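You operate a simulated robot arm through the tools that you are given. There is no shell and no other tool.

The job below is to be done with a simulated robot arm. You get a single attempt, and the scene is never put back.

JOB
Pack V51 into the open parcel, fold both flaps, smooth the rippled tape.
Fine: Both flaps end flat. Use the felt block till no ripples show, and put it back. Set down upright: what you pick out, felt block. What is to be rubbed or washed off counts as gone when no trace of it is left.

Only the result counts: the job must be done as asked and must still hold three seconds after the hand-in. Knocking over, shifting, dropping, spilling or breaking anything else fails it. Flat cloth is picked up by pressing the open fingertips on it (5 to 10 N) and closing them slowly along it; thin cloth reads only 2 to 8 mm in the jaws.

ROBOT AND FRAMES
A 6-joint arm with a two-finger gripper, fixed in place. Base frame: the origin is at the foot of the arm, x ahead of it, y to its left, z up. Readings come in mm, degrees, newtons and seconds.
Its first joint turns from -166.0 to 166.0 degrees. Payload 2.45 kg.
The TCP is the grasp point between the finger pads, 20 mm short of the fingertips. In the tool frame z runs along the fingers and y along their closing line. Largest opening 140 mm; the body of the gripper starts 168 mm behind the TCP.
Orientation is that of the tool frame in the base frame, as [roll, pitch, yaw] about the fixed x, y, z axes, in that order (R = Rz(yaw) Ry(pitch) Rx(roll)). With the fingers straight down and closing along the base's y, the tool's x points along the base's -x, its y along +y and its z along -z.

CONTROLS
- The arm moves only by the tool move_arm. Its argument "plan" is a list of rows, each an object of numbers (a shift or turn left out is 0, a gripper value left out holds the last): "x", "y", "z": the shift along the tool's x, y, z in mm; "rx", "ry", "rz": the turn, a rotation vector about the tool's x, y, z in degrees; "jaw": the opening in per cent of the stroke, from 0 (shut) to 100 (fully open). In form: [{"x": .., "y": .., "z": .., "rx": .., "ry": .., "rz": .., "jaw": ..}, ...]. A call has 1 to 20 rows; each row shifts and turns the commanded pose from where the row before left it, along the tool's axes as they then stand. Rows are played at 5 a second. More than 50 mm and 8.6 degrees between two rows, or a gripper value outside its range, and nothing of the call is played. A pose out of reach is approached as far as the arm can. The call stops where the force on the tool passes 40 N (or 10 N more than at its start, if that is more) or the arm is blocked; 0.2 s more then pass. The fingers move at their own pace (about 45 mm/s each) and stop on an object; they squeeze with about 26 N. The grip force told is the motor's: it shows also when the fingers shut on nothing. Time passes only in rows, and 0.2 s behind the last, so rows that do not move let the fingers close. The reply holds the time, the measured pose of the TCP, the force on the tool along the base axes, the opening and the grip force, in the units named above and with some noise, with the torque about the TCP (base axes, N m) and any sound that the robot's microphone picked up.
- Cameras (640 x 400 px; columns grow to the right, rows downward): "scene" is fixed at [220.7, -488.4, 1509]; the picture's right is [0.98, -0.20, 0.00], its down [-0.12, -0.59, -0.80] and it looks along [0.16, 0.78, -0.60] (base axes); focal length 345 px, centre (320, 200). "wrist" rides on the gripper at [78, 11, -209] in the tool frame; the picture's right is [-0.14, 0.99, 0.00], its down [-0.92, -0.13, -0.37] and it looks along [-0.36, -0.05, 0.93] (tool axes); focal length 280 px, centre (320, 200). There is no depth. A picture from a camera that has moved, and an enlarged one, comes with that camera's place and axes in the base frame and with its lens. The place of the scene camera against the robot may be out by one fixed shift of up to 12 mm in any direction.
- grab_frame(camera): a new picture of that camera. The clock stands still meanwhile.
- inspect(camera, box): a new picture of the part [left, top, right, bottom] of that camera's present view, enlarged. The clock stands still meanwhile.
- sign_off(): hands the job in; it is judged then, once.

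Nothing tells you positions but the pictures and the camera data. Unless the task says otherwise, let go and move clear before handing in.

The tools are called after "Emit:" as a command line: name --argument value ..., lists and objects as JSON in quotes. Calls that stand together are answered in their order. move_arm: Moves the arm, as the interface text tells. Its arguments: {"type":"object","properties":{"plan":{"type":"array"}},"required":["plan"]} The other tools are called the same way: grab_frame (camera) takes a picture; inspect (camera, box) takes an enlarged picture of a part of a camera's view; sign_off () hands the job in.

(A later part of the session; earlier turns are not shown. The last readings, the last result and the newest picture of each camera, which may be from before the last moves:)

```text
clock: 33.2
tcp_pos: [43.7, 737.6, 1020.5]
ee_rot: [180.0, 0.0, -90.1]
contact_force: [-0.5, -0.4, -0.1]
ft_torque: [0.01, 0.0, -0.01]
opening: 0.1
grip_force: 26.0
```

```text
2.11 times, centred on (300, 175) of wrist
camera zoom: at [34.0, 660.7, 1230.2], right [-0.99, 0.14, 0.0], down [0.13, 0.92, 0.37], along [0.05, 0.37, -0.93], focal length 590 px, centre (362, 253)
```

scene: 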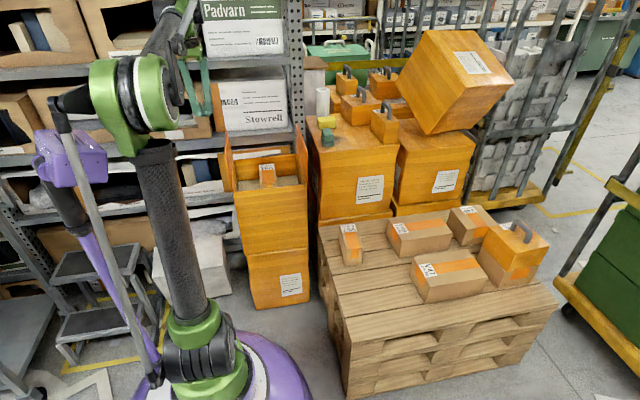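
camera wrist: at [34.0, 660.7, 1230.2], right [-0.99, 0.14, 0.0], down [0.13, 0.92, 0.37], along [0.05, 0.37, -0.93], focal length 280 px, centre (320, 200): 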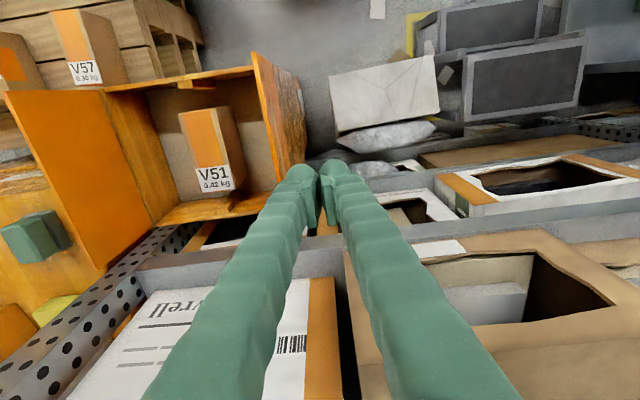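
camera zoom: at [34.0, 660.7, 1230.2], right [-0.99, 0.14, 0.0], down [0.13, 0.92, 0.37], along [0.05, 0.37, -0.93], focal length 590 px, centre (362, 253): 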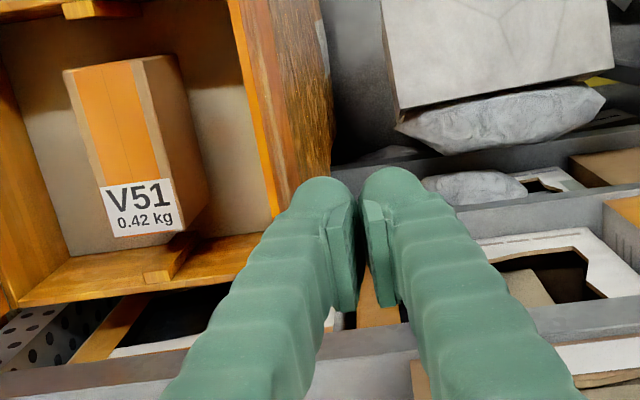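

The clearance looks good. I'll lower the closed fingers outside the flap to tip z≈845.

Emit:
move_arm --plan '[{"z": 40}, {"z": 40}, {"z": 40}, {"z": 35}, {}, {}]'

Emit:
inspect --camera "scene" --box '[180, 80, 330, 210]'

Emit:
grab_frame --camera "wrist"

```text
clock: 34.6
tcp_pos: [43.2, 742.4, 864.3]
ee_rot: [-180.0, -0.1, -89.9]
contact_force: [0.2, -0.8, 0.1]
ft_torque: [0.01, 0.01, 0.0]
opening: 0.0
grip_force: 26.9
```

```text
3.08 times, centred on (255, 145) of scene
camera zoom: at [220.7, -488.4, 1509.0], right [0.98, -0.2, 0.0], down [-0.12, -0.59, -0.8], along [0.16, 0.78, -0.6], focal length 1062 px, centre (520, 369)
```

zoom: 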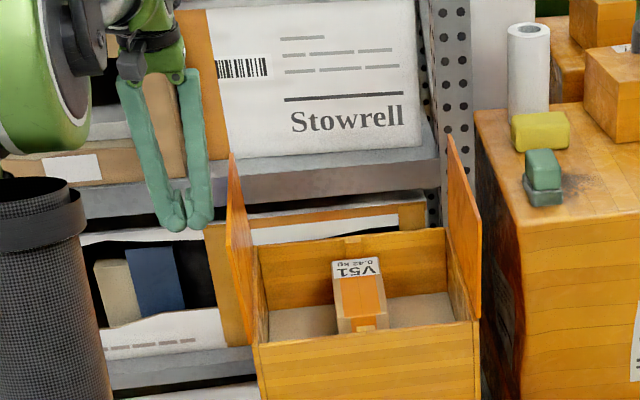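

```text
taken
camera wrist: at [34.3, 664.6, 1073.7], right [-0.99, 0.14, 0.0], down [0.13, 0.92, 0.37], along [0.05, 0.37, -0.93], focal length 280 px, centre (320, 200)
```

wrist: 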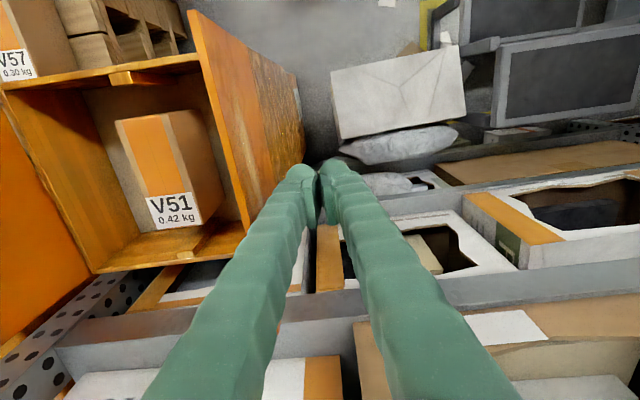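

The fingers are outside the flap with room to spare. I'll push toward +x in small steps and watch for contact.

Emit:
move_arm --plan '[{"y": -8}, {"y": -8}, {"y": -8}, {"y": -6}, {}]'

Emit:
inspect --camera "scene" --box '[180, 80, 330, 210]'

```text
clock: 35.8
tcp_pos: [72.5, 741.7, 866.1]
ee_rot: [-179.9, 0.0, -89.9]
contact_force: [0.2, -0.1, -0.8]
ft_torque: [0.0, 0.01, 0.01]
opening: 0.1
grip_force: 25.9
```

```text
3.08 times, centred on (255, 145) of scene
camera zoom: at [220.7, -488.4, 1509.0], right [0.98, -0.2, 0.0], down [-0.12, -0.59, -0.8], along [0.16, 0.78, -0.6], focal length 1062 px, centre (520, 369)
```

zoom: 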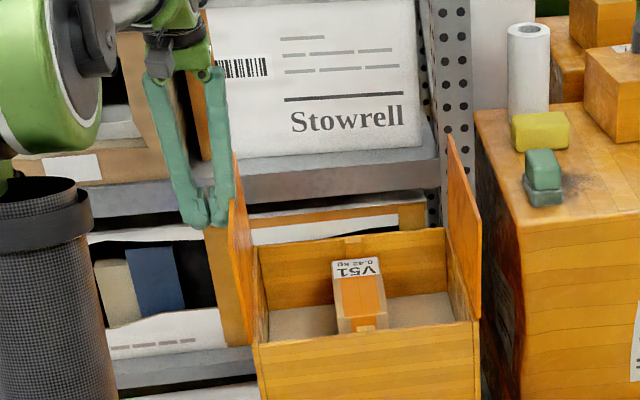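

The fingers are just about at the flap. I'll push along the hinge arc (about 100 mm radius) to roughly 60°.

Emit:
move_arm --plan '[{"y": -8.5}, {"y": -8.5}, {"y": -8.5}, {"y": -8.7}, {"y": -8.7, "z": 1}, {"y": -8.4, "z": 2}, {"y": -8.4, "z": 2.5}, {"y": -8, "z": 3.7}, {"y": -8, "z": 3.7}, {}]'

Emit:
inspect --camera "scene" --box '[180, 80, 330, 210]'

Emit:
grab_frame --camera "wrist"

```text
clock: 38.0
tcp_pos: [147.1, 741.1, 852.9]
ee_rot: [-180.0, 0.0, -90.0]
contact_force: [0.0, 1.1, 0.4]
ft_torque: [0.01, -0.03, 0.03]
opening: 0.0
grip_force: 25.9
```

```text
3.08 times, centred on (255, 145) of scene
camera zoom: at [220.7, -488.4, 1509.0], right [0.98, -0.2, 0.0], down [-0.12, -0.59, -0.8], along [0.16, 0.78, -0.6], focal length 1062 px, centre (520, 369)
```

zoom: 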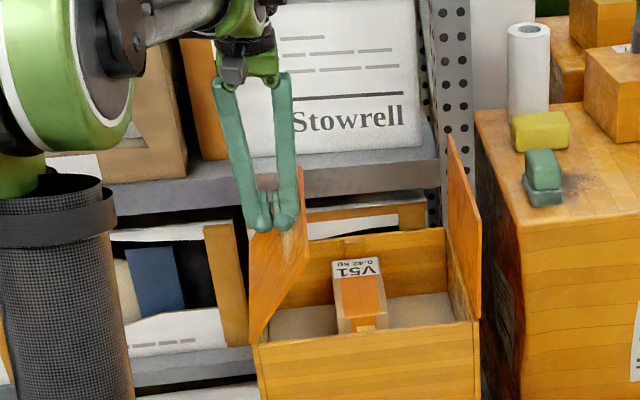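

```text
taken
camera wrist: at [138.8, 662.8, 1061.9], right [-0.99, 0.14, 0.0], down [0.13, 0.92, 0.37], along [0.05, 0.37, -0.93], focal length 280 px, centre (320, 200)
```

wrist: 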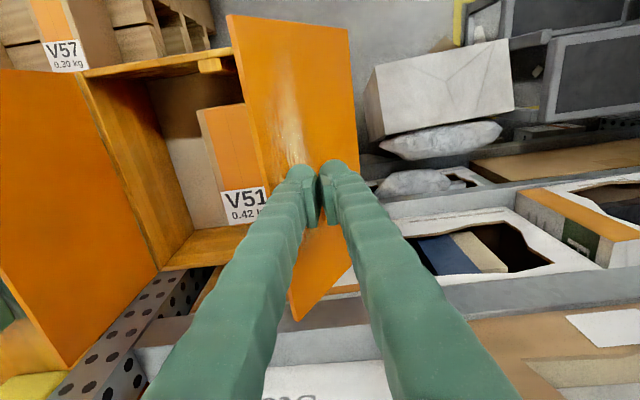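

The left flap is at about 60° and following the fingers with very little force. I'll continue along the arc down to about 10°.

Emit:
move_arm --plan '[{"y": -7.2, "z": 5}, {"y": -7.1, "z": 5}, {"y": -6.2, "z": 6.2}, {"y": -6.1, "z": 6.1}, {"y": -5, "z": 7.1}, {"y": -5, "z": 7.2}, {"y": -3.7, "z": 7.9}, {"y": -3.7, "z": 7.9}, {"y": -2.3, "z": 8.4}, {"y": -2.2, "z": 8.4}, {}]'

Emit:
inspect --camera "scene" --box '[180, 80, 330, 210]'

Emit:
grab_frame --camera "wrist"

```text
clock: 40.4
tcp_pos: [197.4, 742.6, 783.0]
ee_rot: [180.0, 0.1, -89.9]
contact_force: [-0.4, -0.7, 0.0]
ft_torque: [0.0, -0.03, -0.04]
opening: 0.0
grip_force: 25.7
```

```text
3.08 times, centred on (255, 145) of scene
camera zoom: at [220.7, -488.4, 1509.0], right [0.98, -0.2, 0.0], down [-0.12, -0.59, -0.8], along [0.16, 0.78, -0.6], focal length 1062 px, centre (520, 369)
```

zoom: 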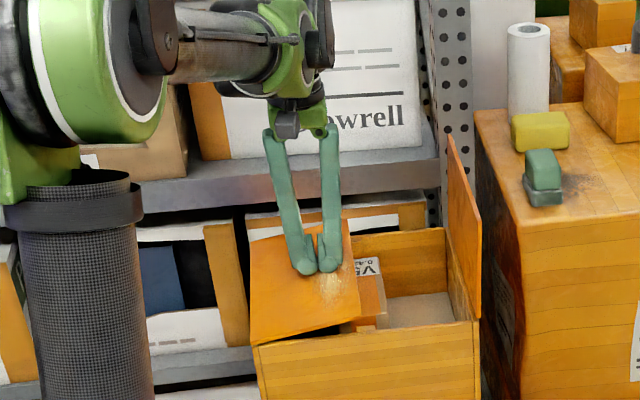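

```text
taken
camera wrist: at [187.1, 664.8, 992.4], right [-0.99, 0.14, 0.0], down [0.13, 0.92, 0.37], along [0.05, 0.37, -0.93], focal length 280 px, centre (320, 200)
```

wrist: 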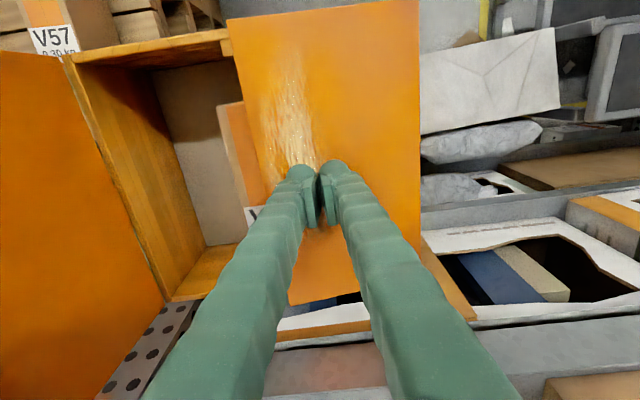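

The left flap is at about 10°. I'll press down gently until it is flat and I feel contact.

Emit:
move_arm --plan '[{"y": -0.5, "z": 4}, {"z": 4}, {"z": 3}, {"z": 2}, {}]'

Emit:
inspect --camera "scene" --box '[220, 120, 320, 210]'

```text
clock: 41.6
tcp_pos: [195.4, 741.6, 770.3]
ee_rot: [-180.0, 0.0, -90.1]
contact_force: [0.7, 0.8, -0.3]
ft_torque: [0.01, 0.0, -0.02]
opening: 0.3
grip_force: 26.0
```

```text
4.44 times, centred on (270, 165) of scene
camera zoom: at [220.7, -488.4, 1509.0], right [0.98, -0.2, 0.0], down [-0.12, -0.59, -0.8], along [0.16, 0.78, -0.6], focal length 1534 px, centre (542, 356)
```

zoom: 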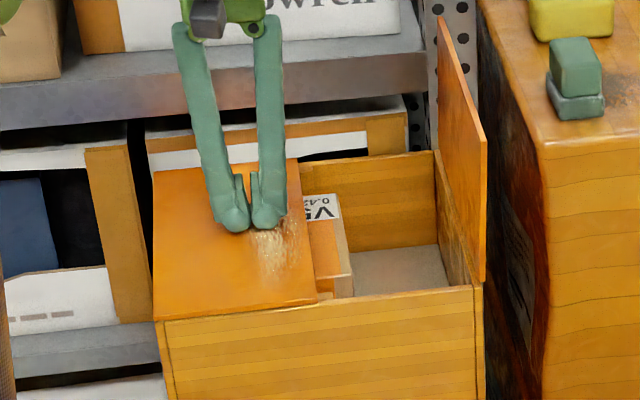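

It is nearly flat. I'll keep pressing in 1–2 mm steps until there is firm contact.

Emit:
move_arm --plan '[{"z": 1.5}, {"z": 1.5}, {"z": 1.5}, {}]'

```text
clock: 42.6
tcp_pos: [196.0, 741.1, 766.2]
ee_rot: [179.9, 0.0, -90.0]
contact_force: [0.7, 0.3, 3.7]
ft_torque: [0.04, 0.01, 0.01]
opening: 6.0
grip_force: 29.5
```

The opening changed to 6 mm, which is odd. I'll look at the fingertips before going on.

Emit:
grab_frame --camera "wrist"

Emit:
inspect --camera "wrist" --box '[240, 60, 400, 260]'

Emit:
inspect --camera "scene" --box '[235, 135, 305, 195]'

```text
taken
camera wrist: at [186.7, 663.6, 975.3], right [-0.99, 0.14, 0.0], down [0.13, 0.92, 0.37], along [0.05, 0.37, -0.93], focal length 280 px, centre (320, 200)
```

wrist: 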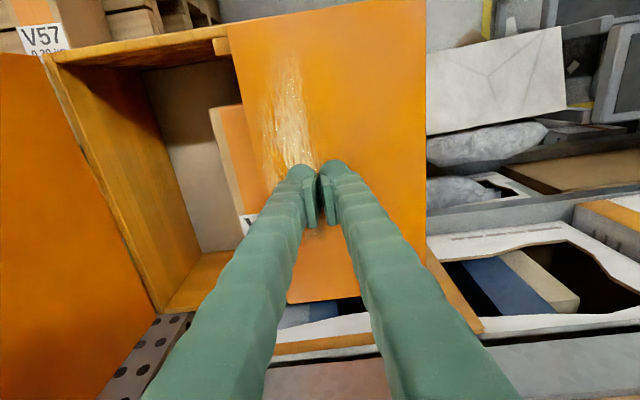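

```text
2.00 times, centred on (320, 160) of wrist
camera zoom: at [186.7, 663.6, 975.3], right [-0.99, 0.14, 0.0], down [0.13, 0.92, 0.37], along [0.05, 0.37, -0.93], focal length 561 px, centre (320, 280)
```

zoom: 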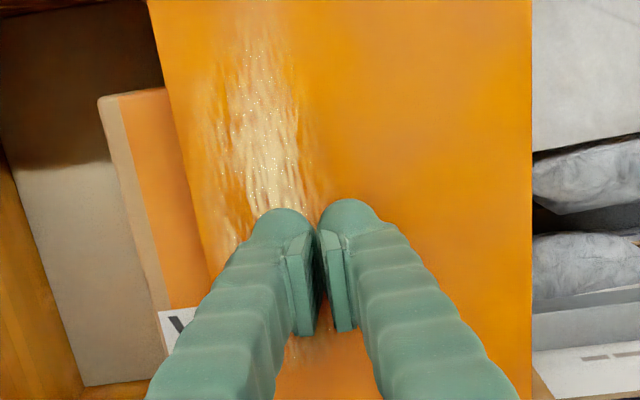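

```text
6.67 times, centred on (270, 165) of scene
camera zoom: at [220.7, -488.4, 1509.0], right [0.98, -0.2, 0.0], down [-0.12, -0.59, -0.8], along [0.16, 0.78, -0.6], focal length 2300 px, centre (653, 433)
```

zoom: 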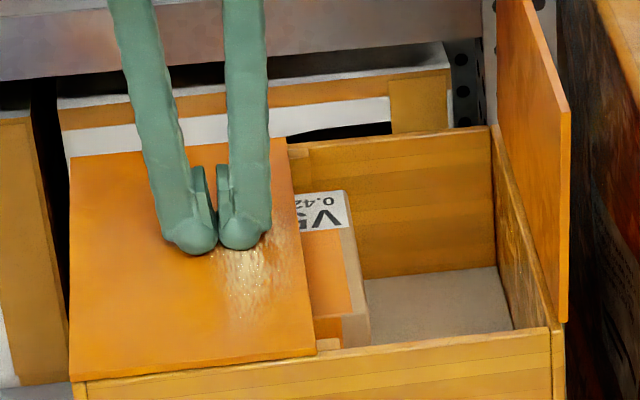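

The ripples are on the outer face of the left flap, a whitish wrinkled patch near the seam edge. The flap looks flat now; I'll press a touch more, then lift off and see if it stays.

Emit:
move_arm --plan '[{"z": 1.0}, {}]'

```text
clock: 43.2
tcp_pos: [196.1, 741.5, 765.7]
ee_rot: [-180.0, 0.1, -90.0]
contact_force: [1.6, 6.1, 17.7]
ft_torque: [0.11, 0.02, 0.02]
opening: 6.2
grip_force: 29.6
```

There is firm contact at 17.7 N, so the flap is flat. I'll lift straight off and check that it stays.

Emit:
move_arm --plan '[{"z": -5}, {"z": -20}, {"z": -40}, {"z": -40}, {"z": -45}, {"z": -45}, {"z": -40}, {}, {}]'

Emit:
grab_frame --camera "wrist"

Emit:
inspect --camera "scene" --box '[220, 120, 320, 200]'

```text
clock: 45.2
tcp_pos: [194.1, 740.2, 1002.2]
ee_rot: [180.0, 0.1, -90.0]
contact_force: [-0.3, -0.5, -0.3]
ft_torque: [-0.03, 0.03, 0.01]
opening: 0.0
grip_force: 29.2
```

```text
taken
camera wrist: at [185.2, 662.5, 1210.6], right [-0.99, 0.14, 0.0], down [0.13, 0.92, 0.37], along [0.05, 0.37, -0.93], focal length 280 px, centre (320, 200)
```

wrist: 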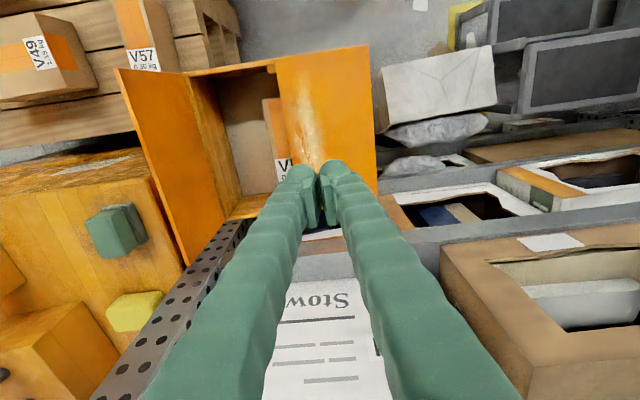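

```text
5.00 times, centred on (270, 160) of scene
camera zoom: at [220.7, -488.4, 1509.0], right [0.98, -0.2, 0.0], down [-0.12, -0.59, -0.8], along [0.16, 0.78, -0.6], focal length 1725 px, centre (570, 400)
```

zoom: 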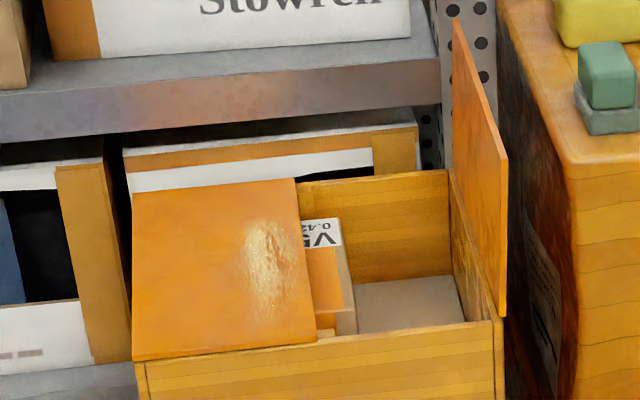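

The left flap stays flat, and the ripple patch on it spans about x 205–235, y 655–808. Before folding the right flap I'll check the clearances around the felt block and big box.

Emit:
inspect --camera "wrist" --box '[40, 150, 240, 350]'

Emit:
inspect --camera "wrist" --box '[100, 40, 400, 240]'

```text
2.00 times, centred on (140, 250) of wrist
camera zoom: at [185.2, 662.5, 1210.6], right [-0.99, 0.14, 0.0], down [0.13, 0.92, 0.37], along [0.05, 0.37, -0.93], focal length 561 px, centre (680, 100)
```

zoom: 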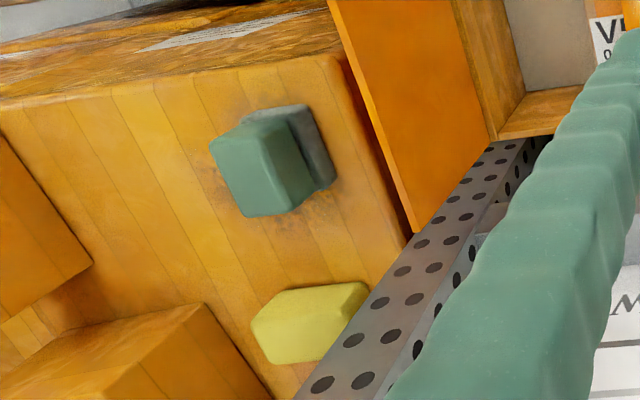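

```text
2.00 times, centred on (250, 140) of wrist
camera zoom: at [185.2, 662.5, 1210.6], right [-0.99, 0.14, 0.0], down [0.13, 0.92, 0.37], along [0.05, 0.37, -0.93], focal length 561 px, centre (460, 320)
```

zoom: 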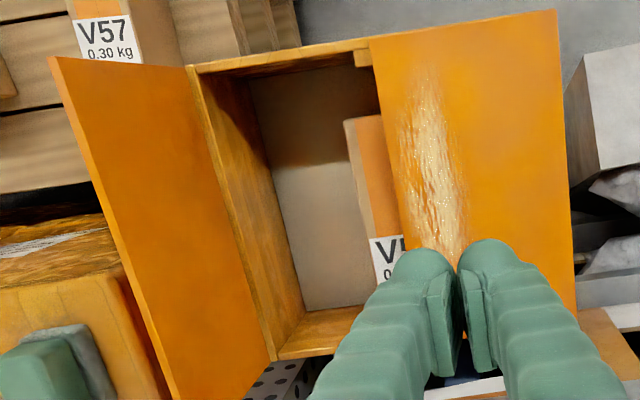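

The big box top is near z 791 with its left edge at x≈478, and the felt block top is near z 848 at about (519, 814). I'll go over the right flap to its outside at x≈450 and keep the fingertips above the big box.

Emit:
move_arm --plan '[{"y": -43}, {"y": -43}, {"y": -43}, {"y": -43}, {"y": -43}, {"y": -41}, {}, {}]'

Emit:
grab_frame --camera "wrist"

Emit:
grab_frame --camera "scene"

```text
clock: 47.0
tcp_pos: [452.5, 743.3, 1001.6]
ee_rot: [179.9, 0.0, -90.1]
contact_force: [-0.9, -0.6, 0.4]
ft_torque: [0.02, 0.02, 0.01]
opening: 0.1
grip_force: 29.5
```

```text
taken
camera wrist: at [443.6, 665.4, 1210.6], right [-0.99, 0.14, 0.0], down [0.13, 0.92, 0.37], along [0.05, 0.37, -0.93], focal length 280 px, centre (320, 200)
```

wrist: 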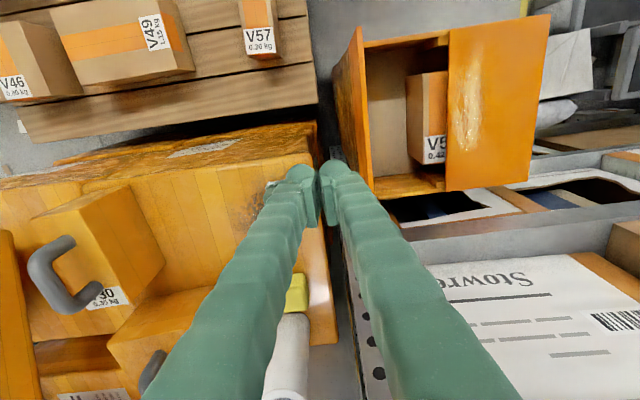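

```text
taken
```

scene: 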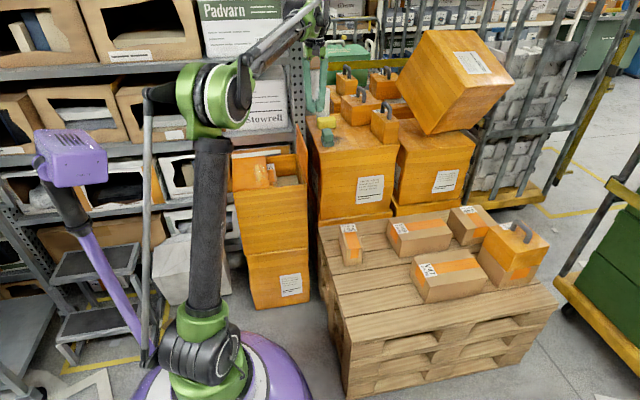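

I'll shift slightly toward −x and −y for extra clearance from the felt block, then descend outside the right flap.

Emit:
move_arm --plan '[{"x": 14, "y": 10}, {"z": 40}, {"z": 40}, {"z": 30}, {"z": 26}, {}, {}]'

Emit:
inspect --camera "scene" --box '[230, 80, 370, 200]'

Emit:
grab_frame --camera "wrist"

```text
clock: 48.6
tcp_pos: [441.5, 726.8, 864.8]
ee_rot: [-180.0, 0.0, -90.1]
contact_force: [-0.3, -0.7, 0.7]
ft_torque: [-0.03, -0.01, -0.02]
opening: 0.0
grip_force: 29.3
```

```text
3.33 times, centred on (300, 140) of scene
camera zoom: at [220.7, -488.4, 1509.0], right [0.98, -0.2, 0.0], down [-0.12, -0.59, -0.8], along [0.16, 0.78, -0.6], focal length 1150 px, centre (387, 400)
```

zoom: 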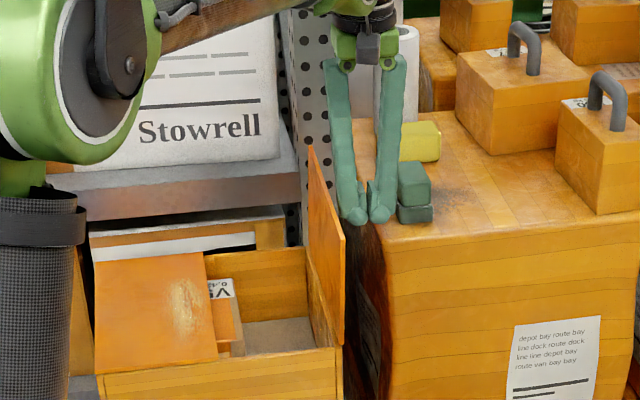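

```text
taken
camera wrist: at [433.5, 649.4, 1072.4], right [-0.99, 0.14, 0.0], down [0.13, 0.92, 0.37], along [0.05, 0.37, -0.93], focal length 280 px, centre (320, 200)
```

wrist: 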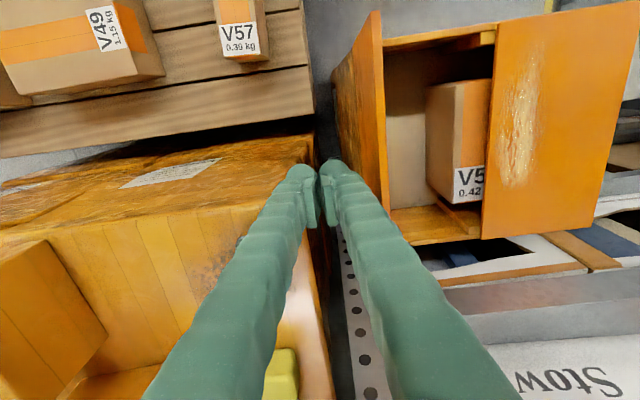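

The fingers are clear of the felt block and just outside the right flap. I'll push it inward along its arc to about 60°.

Emit:
move_arm --plan '[{"y": 8.5}, {"y": 8.5}, {"y": 8.5}, {"y": 8.5}, {"y": 8.5}, {"y": 8.7, "z": 0}, {"y": 8.7, "z": 1}, {"y": 8.4, "z": 2}, {"y": 8.4, "z": 2.5}, {"y": 8, "z": 3.7}, {"y": 8, "z": 3.7}, {}]'

Emit:
inspect --camera "scene" --box '[210, 80, 350, 200]'

Emit:
grab_frame --camera "wrist"

```text
clock: 51.2
tcp_pos: [348.9, 726.7, 851.2]
ee_rot: [179.9, -0.1, -90.1]
contact_force: [-0.8, 0.7, 0.7]
ft_torque: [0.02, -0.01, 0.04]
opening: 0.0
grip_force: 29.5
```

```text
3.33 times, centred on (280, 140) of scene
camera zoom: at [220.7, -488.4, 1509.0], right [0.98, -0.2, 0.0], down [-0.12, -0.59, -0.8], along [0.16, 0.78, -0.6], focal length 1150 px, centre (453, 400)
```

zoom: 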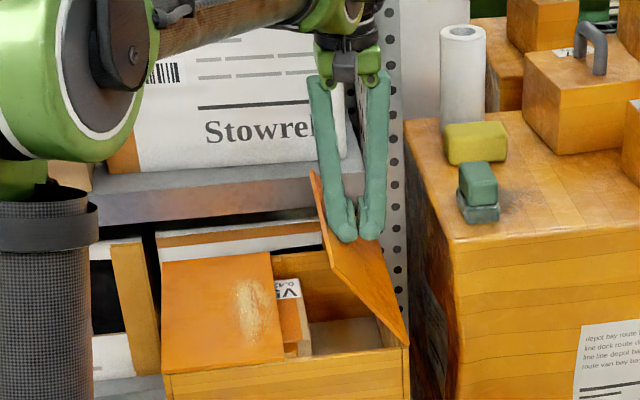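

```text
taken
camera wrist: at [340.0, 648.8, 1060.8], right [-0.99, 0.14, 0.0], down [0.13, 0.92, 0.37], along [0.05, 0.37, -0.93], focal length 280 px, centre (320, 200)
```

wrist: 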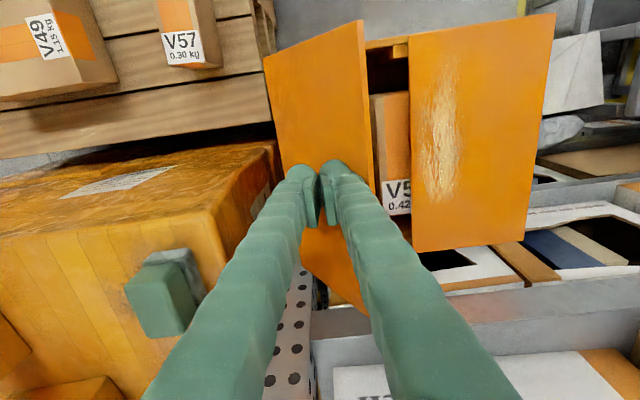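

The right flap follows well. I'll continue down the arc to about 10°.

Emit:
move_arm --plan '[{"y": 7.2, "z": 5}, {"y": 7.1, "z": 5}, {"y": 6.2, "z": 6.2}, {"y": 6.1, "z": 6.1}, {"y": 5, "z": 7.1}, {"y": 5, "z": 7.2}, {"y": 3.7, "z": 7.9}, {"y": 3.7, "z": 7.9}, {"y": 2.3, "z": 8.4}, {"y": 2.2, "z": 8}, {}]'

Emit:
inspect --camera "scene" --box '[210, 100, 330, 200]'

```text
clock: 53.6
tcp_pos: [300.1, 728.1, 783.3]
ee_rot: [180.0, 0.0, -90.1]
contact_force: [-0.6, 0.1, -0.3]
ft_torque: [0.02, -0.01, 0.02]
opening: 0.1
grip_force: 29.6
```

```text
4.00 times, centred on (270, 150) of scene
camera zoom: at [220.7, -488.4, 1509.0], right [0.98, -0.2, 0.0], down [-0.12, -0.59, -0.8], along [0.16, 0.78, -0.6], focal length 1380 px, centre (520, 400)
```

zoom: 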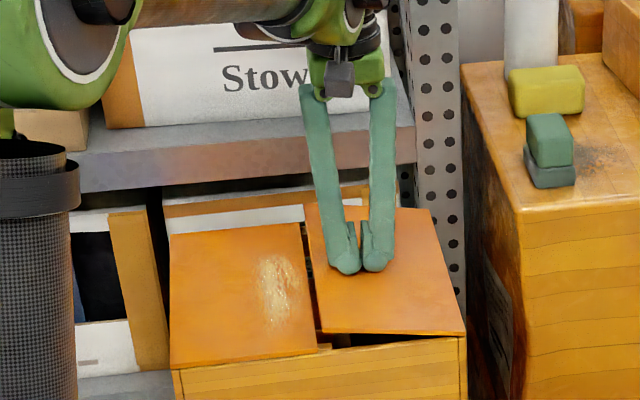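

The right flap is about 10° from flat. I'll press it down gently in small steps.

Emit:
move_arm --plan '[{"y": 0.5, "z": 4}, {"z": 4}, {"z": 3}, {"z": 2}, {"z": 1.5}, {}]'

```text
clock: 55.0
tcp_pos: [300.3, 727.3, 768.7]
ee_rot: [-179.9, 0.1, -90.1]
contact_force: [-0.3, 0.6, -0.4]
ft_torque: [0.01, -0.03, 0.0]
opening: 0.2
grip_force: 29.4
```

Emit:
move_arm --plan '[{"z": 1.5}, {"z": 1}, {"z": 1}, {}]'

Emit:
inspect --camera "scene" --box '[210, 100, 330, 200]'

```text
clock: 56.0
tcp_pos: [301.1, 728.0, 765.5]
ee_rot: [180.0, 0.1, -90.0]
contact_force: [2.1, 7.8, 26.4]
ft_torque: [0.16, -0.09, 0.01]
opening: 5.9
grip_force: 29.4
```

```text
4.00 times, centred on (270, 150) of scene
camera zoom: at [220.7, -488.4, 1509.0], right [0.98, -0.2, 0.0], down [-0.12, -0.59, -0.8], along [0.16, 0.78, -0.6], focal length 1380 px, centre (520, 400)
```

zoom: 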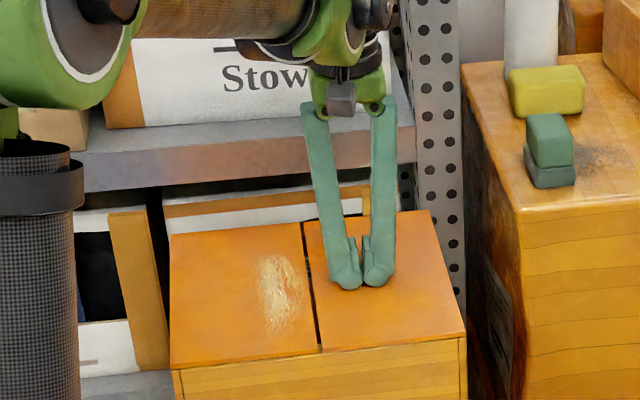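

Both flaps are flat now (26 N contact at tip z≈745.5). I'll lift off, then move toward the felt block for a close look.

Emit:
move_arm --plan '[{"z": -5}, {"z": -20}, {"z": -40}, {"z": -45}, {"z": -45}, {"z": -45}, {"z": -35}, {}, {"y": -40, "jaw": 100}, {"y": -43}, {"y": -43}, {"y": -43}, {"y": -45}, {"x": -30}, {}, {}]'

Emit:
grab_frame --camera "wrist"

Emit:
grab_frame --camera "scene"

```text
clock: 59.4
tcp_pos: [513.8, 757.2, 998.1]
ee_rot: [179.9, 0.0, -90.0]
contact_force: [0.2, -0.1, -0.3]
ft_torque: [0.01, 0.01, -0.01]
opening: 139.9
grip_force: 0.0
```

```text
taken
camera wrist: at [505.1, 679.0, 1206.4], right [-0.99, 0.14, 0.0], down [0.13, 0.92, 0.37], along [0.05, 0.37, -0.93], focal length 280 px, centre (320, 200)
```

wrist: 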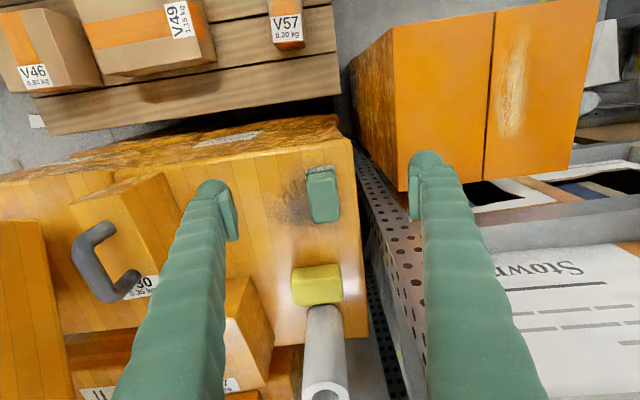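

```text
taken
```

scene: 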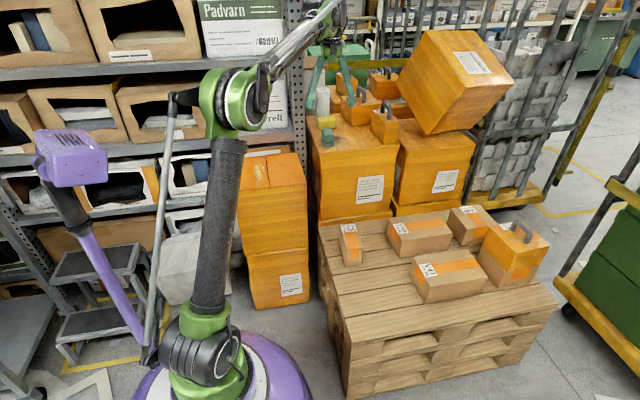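

Both flaps lie flat. I'll zoom in on the felt block and the neighbouring items.

Emit:
inspect --camera "wrist" --box '[260, 140, 380, 340]'

Emit:
inspect --camera "wrist" --box '[280, 150, 360, 240]'

Emit:
inspect --camera "wrist" --box '[40, 130, 300, 400]'

Emit:
inspect --camera "wrist" --box '[370, 0, 620, 210]'

Emit:
inspect --camera "scene" --box '[300, 80, 420, 180]'

```text
2.00 times, centred on (320, 240) of wrist
camera zoom: at [505.1, 679.0, 1206.4], right [-0.99, 0.14, 0.0], down [0.13, 0.92, 0.37], along [0.05, 0.37, -0.93], focal length 561 px, centre (320, 120)
```

zoom: 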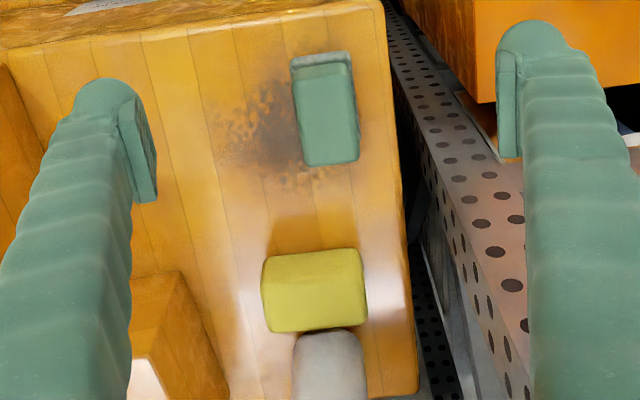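

```text
4.44 times, centred on (320, 195) of wrist
camera zoom: at [505.1, 679.0, 1206.4], right [-0.99, 0.14, 0.0], down [0.13, 0.92, 0.37], along [0.05, 0.37, -0.93], focal length 1246 px, centre (320, 222)
```

zoom: 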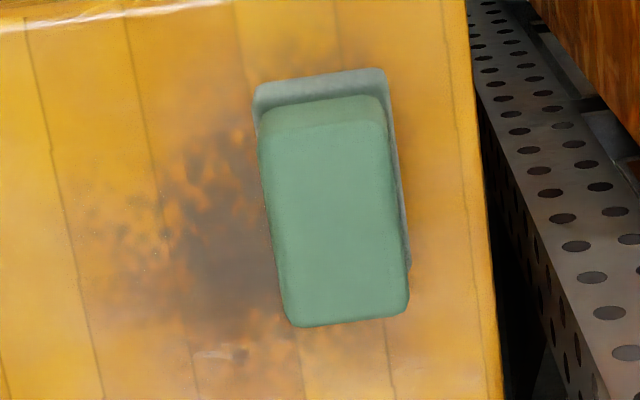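

```text
1.48 times, centred on (170, 265) of wrist
camera zoom: at [505.1, 679.0, 1206.4], right [-0.99, 0.14, 0.0], down [0.13, 0.92, 0.37], along [0.05, 0.37, -0.93], focal length 415 px, centre (542, 104)
```

zoom: 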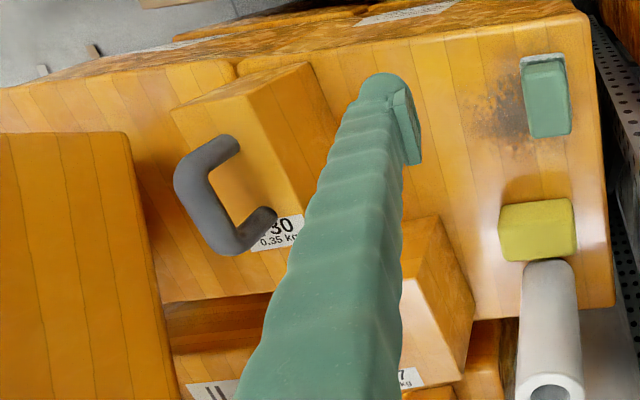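

```text
1.90 times, centred on (495, 105) of wrist
camera zoom: at [505.1, 679.0, 1206.4], right [-0.99, 0.14, 0.0], down [0.13, 0.92, 0.37], along [0.05, 0.37, -0.93], focal length 534 px, centre (-13, 381)
```

zoom: 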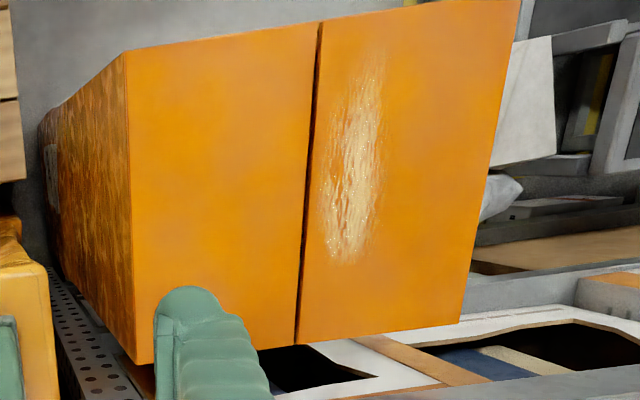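

```text
4.00 times, centred on (360, 130) of scene
camera zoom: at [220.7, -488.4, 1509.0], right [0.98, -0.2, 0.0], down [-0.12, -0.59, -0.8], along [0.16, 0.78, -0.6], focal length 1380 px, centre (160, 480)
```

zoom: 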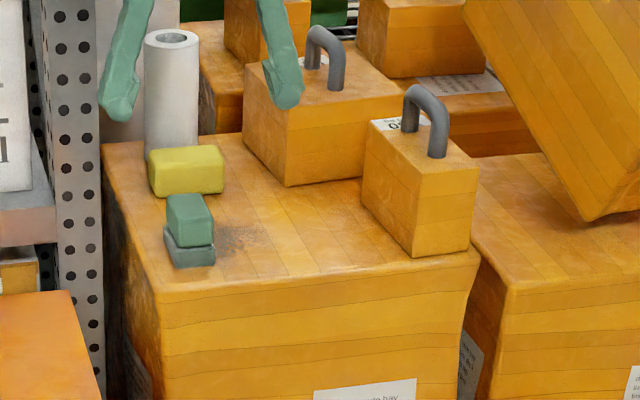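

The felt block's green body is about 38×63 mm, centred near (519, 820) with its top at z≈852, on a slightly wider grey base. I'll move over it with the jaws at 65% and come down partway.

Emit:
move_arm --plan '[{"x": -31, "y": -2.7, "jaw": 65}, {"x": -30, "y": -2.7}, {"z": 40}, {"z": 40}, {}, {}]'

Emit:
grab_frame --camera "wrist"

Emit:
inspect --camera "scene" --box '[300, 80, 380, 160]'

```text
clock: 60.8
tcp_pos: [520.5, 817.9, 920.3]
ee_rot: [-179.9, 0.0, -90.0]
contact_force: [-0.4, -0.5, 0.0]
ft_torque: [0.0, 0.01, -0.03]
opening: 90.9
grip_force: 0.0
```

```text
taken
camera wrist: at [512.2, 740.4, 1128.3], right [-0.99, 0.14, 0.0], down [0.13, 0.92, 0.37], along [0.05, 0.37, -0.93], focal length 280 px, centre (320, 200)
```

wrist: 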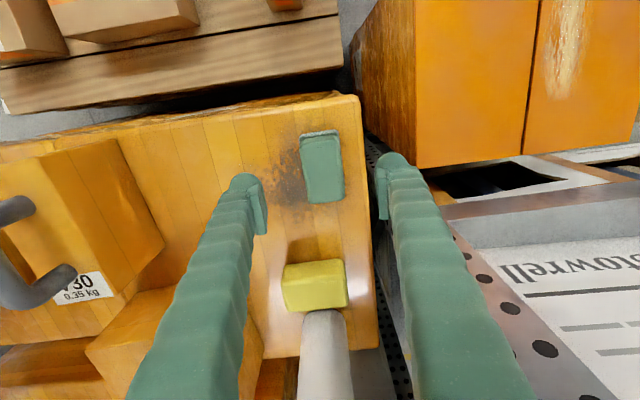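

```text
5.00 times, centred on (340, 120) of scene
camera zoom: at [220.7, -488.4, 1509.0], right [0.98, -0.2, 0.0], down [-0.12, -0.59, -0.8], along [0.16, 0.78, -0.6], focal length 1725 px, centre (220, 600)
```

zoom: 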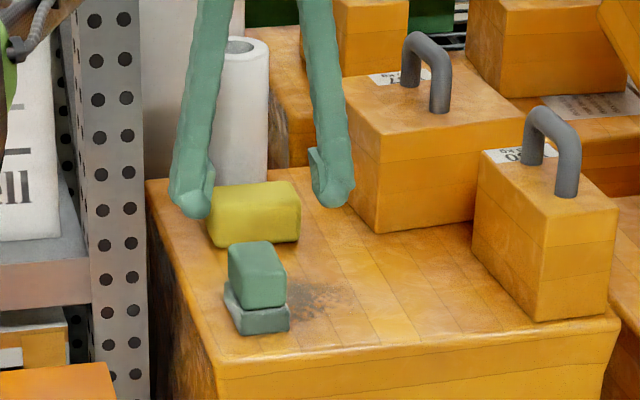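

I'll zoom in to fine-tune the alignment over the felt block.

Emit:
inspect --camera "wrist" --box '[220, 110, 420, 235]'

```text
3.20 times, centred on (320, 172) of wrist
camera zoom: at [512.2, 740.4, 1128.3], right [-0.99, 0.14, 0.0], down [0.13, 0.92, 0.37], along [0.05, 0.37, -0.93], focal length 897 px, centre (320, 288)
```

zoom: 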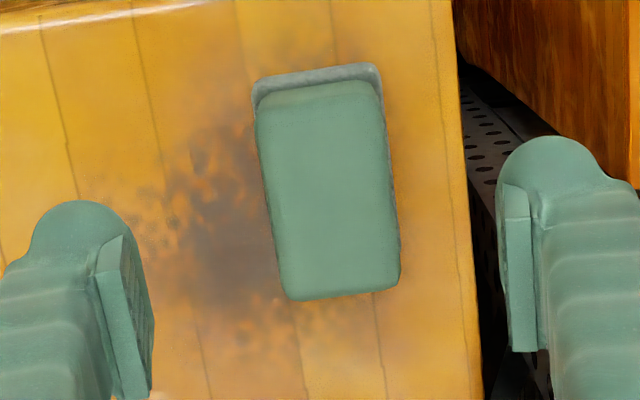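

The alignment is within about 2 mm of the block centre at (519.7, 820). I'll descend so the fingertips stop just above the grey base (TCP z≈841), then close.

Emit:
move_arm --plan '[{"x": -2, "z": 30}, {"z": 25}, {"z": 15}, {"z": 8}, {}, {}]'

Emit:
inspect --camera "wrist" --box '[220, 90, 420, 235]'

Emit:
inspect --camera "scene" --box '[300, 100, 370, 160]'

```text
clock: 62.2
tcp_pos: [520.8, 819.6, 841.9]
ee_rot: [-180.0, 0.1, -90.1]
contact_force: [-0.2, 0.1, -0.7]
ft_torque: [-0.02, -0.03, 0.0]
opening: 90.9
grip_force: 0.1
```

```text
2.76 times, centred on (320, 162) of wrist
camera zoom: at [511.0, 742.6, 1051.2], right [-0.99, 0.14, 0.0], down [0.13, 0.92, 0.37], along [0.05, 0.37, -0.93], focal length 774 px, centre (320, 303)
```

zoom: 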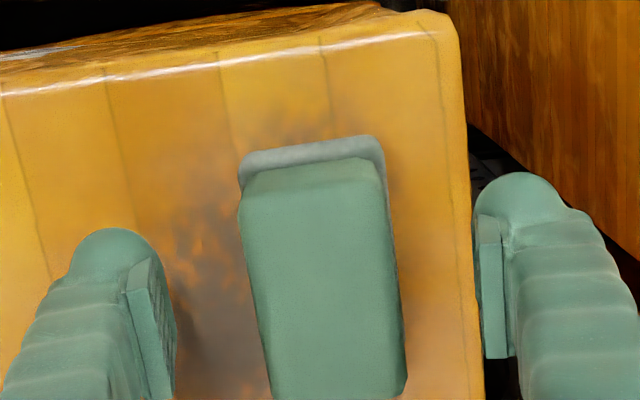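

```text
6.67 times, centred on (335, 130) of scene
camera zoom: at [220.7, -488.4, 1509.0], right [0.98, -0.2, 0.0], down [-0.12, -0.59, -0.8], along [0.16, 0.78, -0.6], focal length 2300 px, centre (220, 667)
```

zoom: 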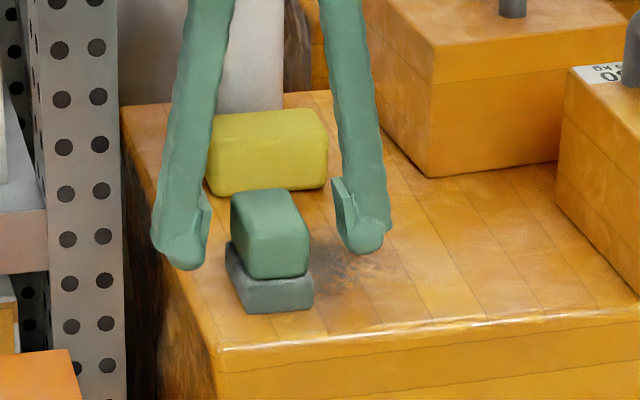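

The fingers straddle the green body with tips near its lower edge. I'll close on it.

Emit:
move_arm --plan '[{"jaw": 15}, {}, {}, {}, {}, {}]'

Emit:
inspect --camera "scene" --box '[300, 100, 370, 160]'

Emit:
inspect --camera "wrist" --box '[220, 90, 420, 235]'

```text
clock: 63.6
tcp_pos: [520.0, 819.8, 842.7]
ee_rot: [180.0, 0.1, -90.1]
contact_force: [-0.1, 0.1, 0.6]
ft_torque: [-0.01, 0.01, 0.0]
opening: 38.8
grip_force: 25.9
```

```text
6.67 times, centred on (335, 130) of scene
camera zoom: at [220.7, -488.4, 1509.0], right [0.98, -0.2, 0.0], down [-0.12, -0.59, -0.8], along [0.16, 0.78, -0.6], focal length 2300 px, centre (220, 667)
```

zoom: 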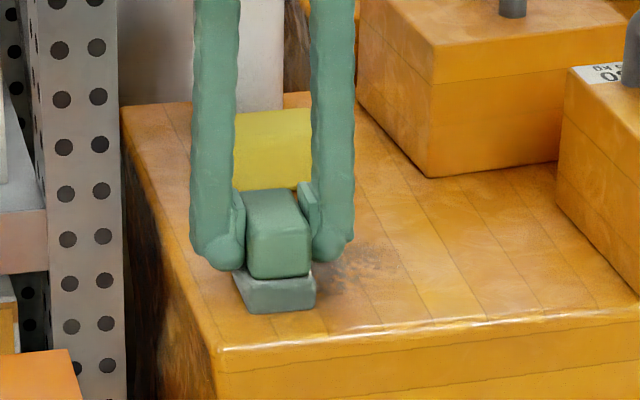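

```text
2.76 times, centred on (320, 162) of wrist
camera zoom: at [510.9, 742.6, 1051.3], right [-0.99, 0.14, 0.0], down [0.13, 0.92, 0.37], along [0.05, 0.37, -0.93], focal length 774 px, centre (320, 303)
```

zoom: 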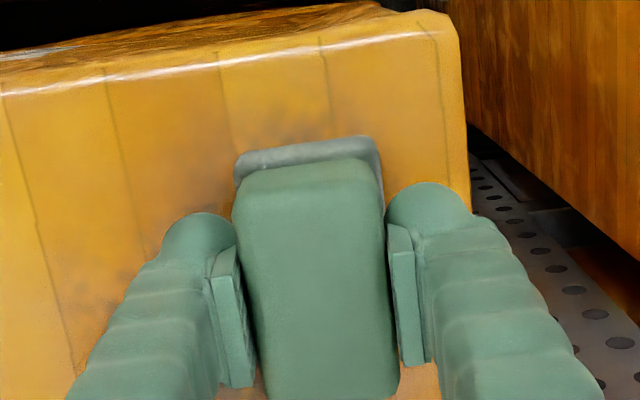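

The felt block is gripped (38.8 mm, 25.9 N). I'll lift it 80 mm and check it hangs level before carrying it to the tape patch.

Emit:
move_arm --plan '[{"z": -5}, {"z": -15}, {"z": -30}, {"z": -30}, {}, {}]'

Emit:
inspect --camera "scene" --box '[300, 80, 370, 160]'

```text
clock: 65.0
tcp_pos: [519.7, 820.5, 921.8]
ee_rot: [179.9, -0.1, -90.0]
contact_force: [-0.7, -0.3, -1.4]
ft_torque: [0.0, 0.0, -0.01]
opening: 38.7
grip_force: 26.3
```

```text
5.00 times, centred on (335, 120) of scene
camera zoom: at [220.7, -488.4, 1509.0], right [0.98, -0.2, 0.0], down [-0.12, -0.59, -0.8], along [0.16, 0.78, -0.6], focal length 1725 px, centre (245, 600)
```

zoom: 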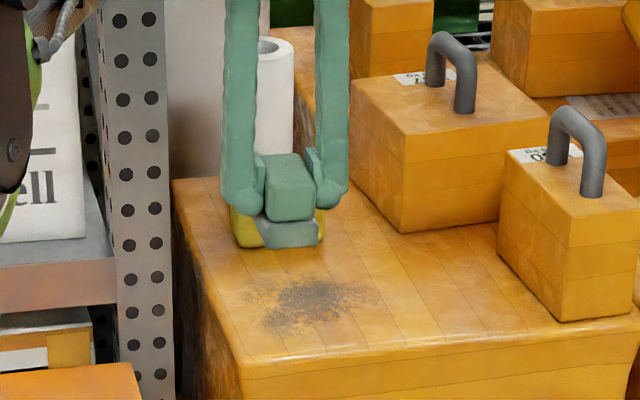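

The block hangs level. I'll carry it over the ripple patch at about (213, 720).

Emit:
move_arm --plan '[{"x": 12.5, "y": 38.4}, {"x": 12.5, "y": 38.4}, {"x": 12.5, "y": 38.4}, {"x": 12.5, "y": 38.4}, {"x": 12.5, "y": 38.4}, {"x": 12.5, "y": 38.4}, {"x": 12.5, "y": 38.4}, {"x": 12.5, "y": 38.4}, {}, {}]'

Emit:
grab_frame --camera "wrist"

Emit:
inspect --camera "scene" --box '[210, 100, 330, 200]'

```text
clock: 67.2
tcp_pos: [213.9, 720.4, 922.3]
ee_rot: [-180.0, 0.0, -90.0]
contact_force: [-0.4, -0.3, -0.5]
ft_torque: [-0.02, -0.02, 0.05]
opening: 38.8
grip_force: 25.7
```

```text
taken
camera wrist: at [204.9, 644.6, 1132.0], right [-0.99, 0.14, 0.0], down [0.13, 0.92, 0.37], along [0.05, 0.37, -0.93], focal length 280 px, centre (320, 200)
```

wrist: 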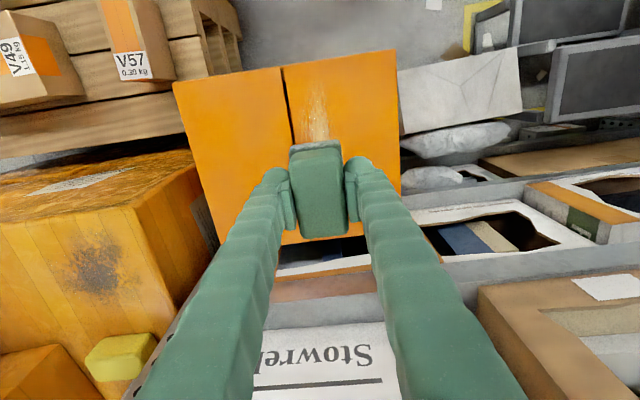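

```text
4.00 times, centred on (270, 150) of scene
camera zoom: at [220.7, -488.4, 1509.0], right [0.98, -0.2, 0.0], down [-0.12, -0.59, -0.8], along [0.16, 0.78, -0.6], focal length 1380 px, centre (520, 400)
```

zoom: 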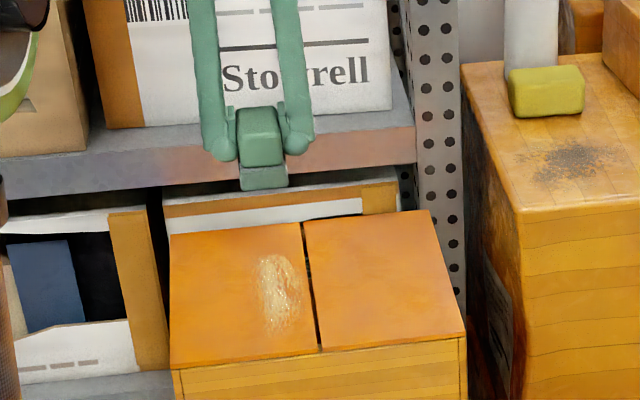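

The ripple patch covers about x 188–243, y 650–810 on the flap. I'll lower the felt block toward it, stopping short of contact first.

Emit:
move_arm --plan '[{"z": 40}, {"z": 40}, {"z": 30}, {"z": 6}, {}, {}]'

Emit:
inspect --camera "scene" --box '[220, 130, 320, 200]'

Emit:
grab_frame --camera "wrist"

```text
clock: 68.6
tcp_pos: [213.3, 720.4, 807.7]
ee_rot: [180.0, -0.1, -90.0]
contact_force: [0.4, -0.7, -1.0]
ft_torque: [-0.02, 0.03, 0.03]
opening: 38.9
grip_force: 26.0
```

```text
5.71 times, centred on (270, 165) of scene
camera zoom: at [220.7, -488.4, 1509.0], right [0.98, -0.2, 0.0], down [-0.12, -0.59, -0.8], along [0.16, 0.78, -0.6], focal length 1972 px, centre (606, 400)
```

zoom: 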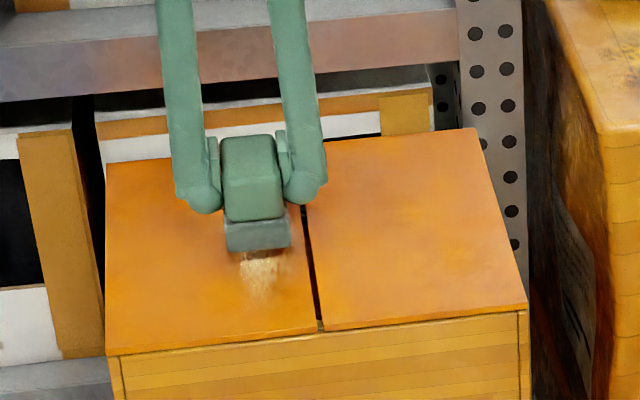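

```text
taken
camera wrist: at [204.4, 642.8, 1015.4], right [-0.99, 0.14, 0.0], down [0.13, 0.92, 0.37], along [0.05, 0.37, -0.93], focal length 280 px, centre (320, 200)
```

wrist: 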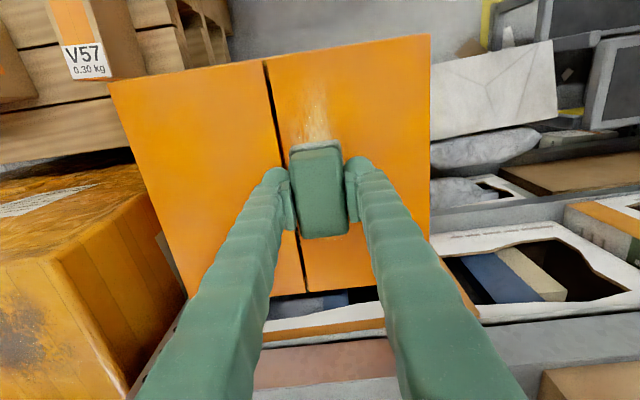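

The block is a bit above the flap. I'll lower it in small steps to light contact.

Emit:
move_arm --plan '[{"z": 3}, {"z": 3}, {"z": 3}, {"z": 2}, {}]'

```text
clock: 69.8
tcp_pos: [214.3, 719.8, 794.1]
ee_rot: [-180.0, 0.0, -89.9]
contact_force: [0.1, -0.4, 0.0]
ft_torque: [0.01, 0.01, -0.01]
opening: 38.8
grip_force: 25.9
```

Emit:
move_arm --plan '[{"z": 1.5}, {"z": 1}, {"z": 1}, {}]'

```text
clock: 70.8
tcp_pos: [213.4, 720.4, 791.6]
ee_rot: [-180.0, 0.0, -90.0]
contact_force: [0.0, 0.1, -0.9]
ft_torque: [0.01, 0.01, 0.0]
opening: 38.6
grip_force: 26.0
```

Emit:
move_arm --plan '[{"z": 1}, {"z": 1}, {"z": 0.5}, {}]'

```text
clock: 71.8
tcp_pos: [212.9, 720.6, 788.9]
ee_rot: [179.9, 0.0, -90.0]
contact_force: [0.9, -0.1, 0.7]
ft_torque: [-0.02, 0.02, 0.05]
opening: 38.8
grip_force: 25.8
```

Emit:
move_arm --plan '[{"z": 1}, {"z": 1}, {}]'

Emit:
inspect --camera "scene" --box '[230, 140, 300, 190]'

```text
clock: 72.6
tcp_pos: [213.9, 720.5, 787.8]
ee_rot: [180.0, 0.2, -90.1]
contact_force: [0.9, 5.9, 26.7]
ft_torque: [0.06, 0.15, 0.0]
opening: 38.8
grip_force: 26.2
```

```text
8.00 times, centred on (265, 165) of scene
camera zoom: at [220.7, -488.4, 1509.0], right [0.98, -0.2, 0.0], down [-0.12, -0.59, -0.8], along [0.16, 0.78, -0.6], focal length 2760 px, centre (760, 480)
```

zoom: 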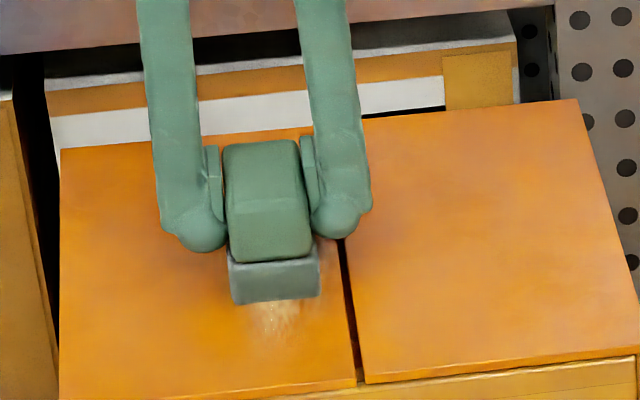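

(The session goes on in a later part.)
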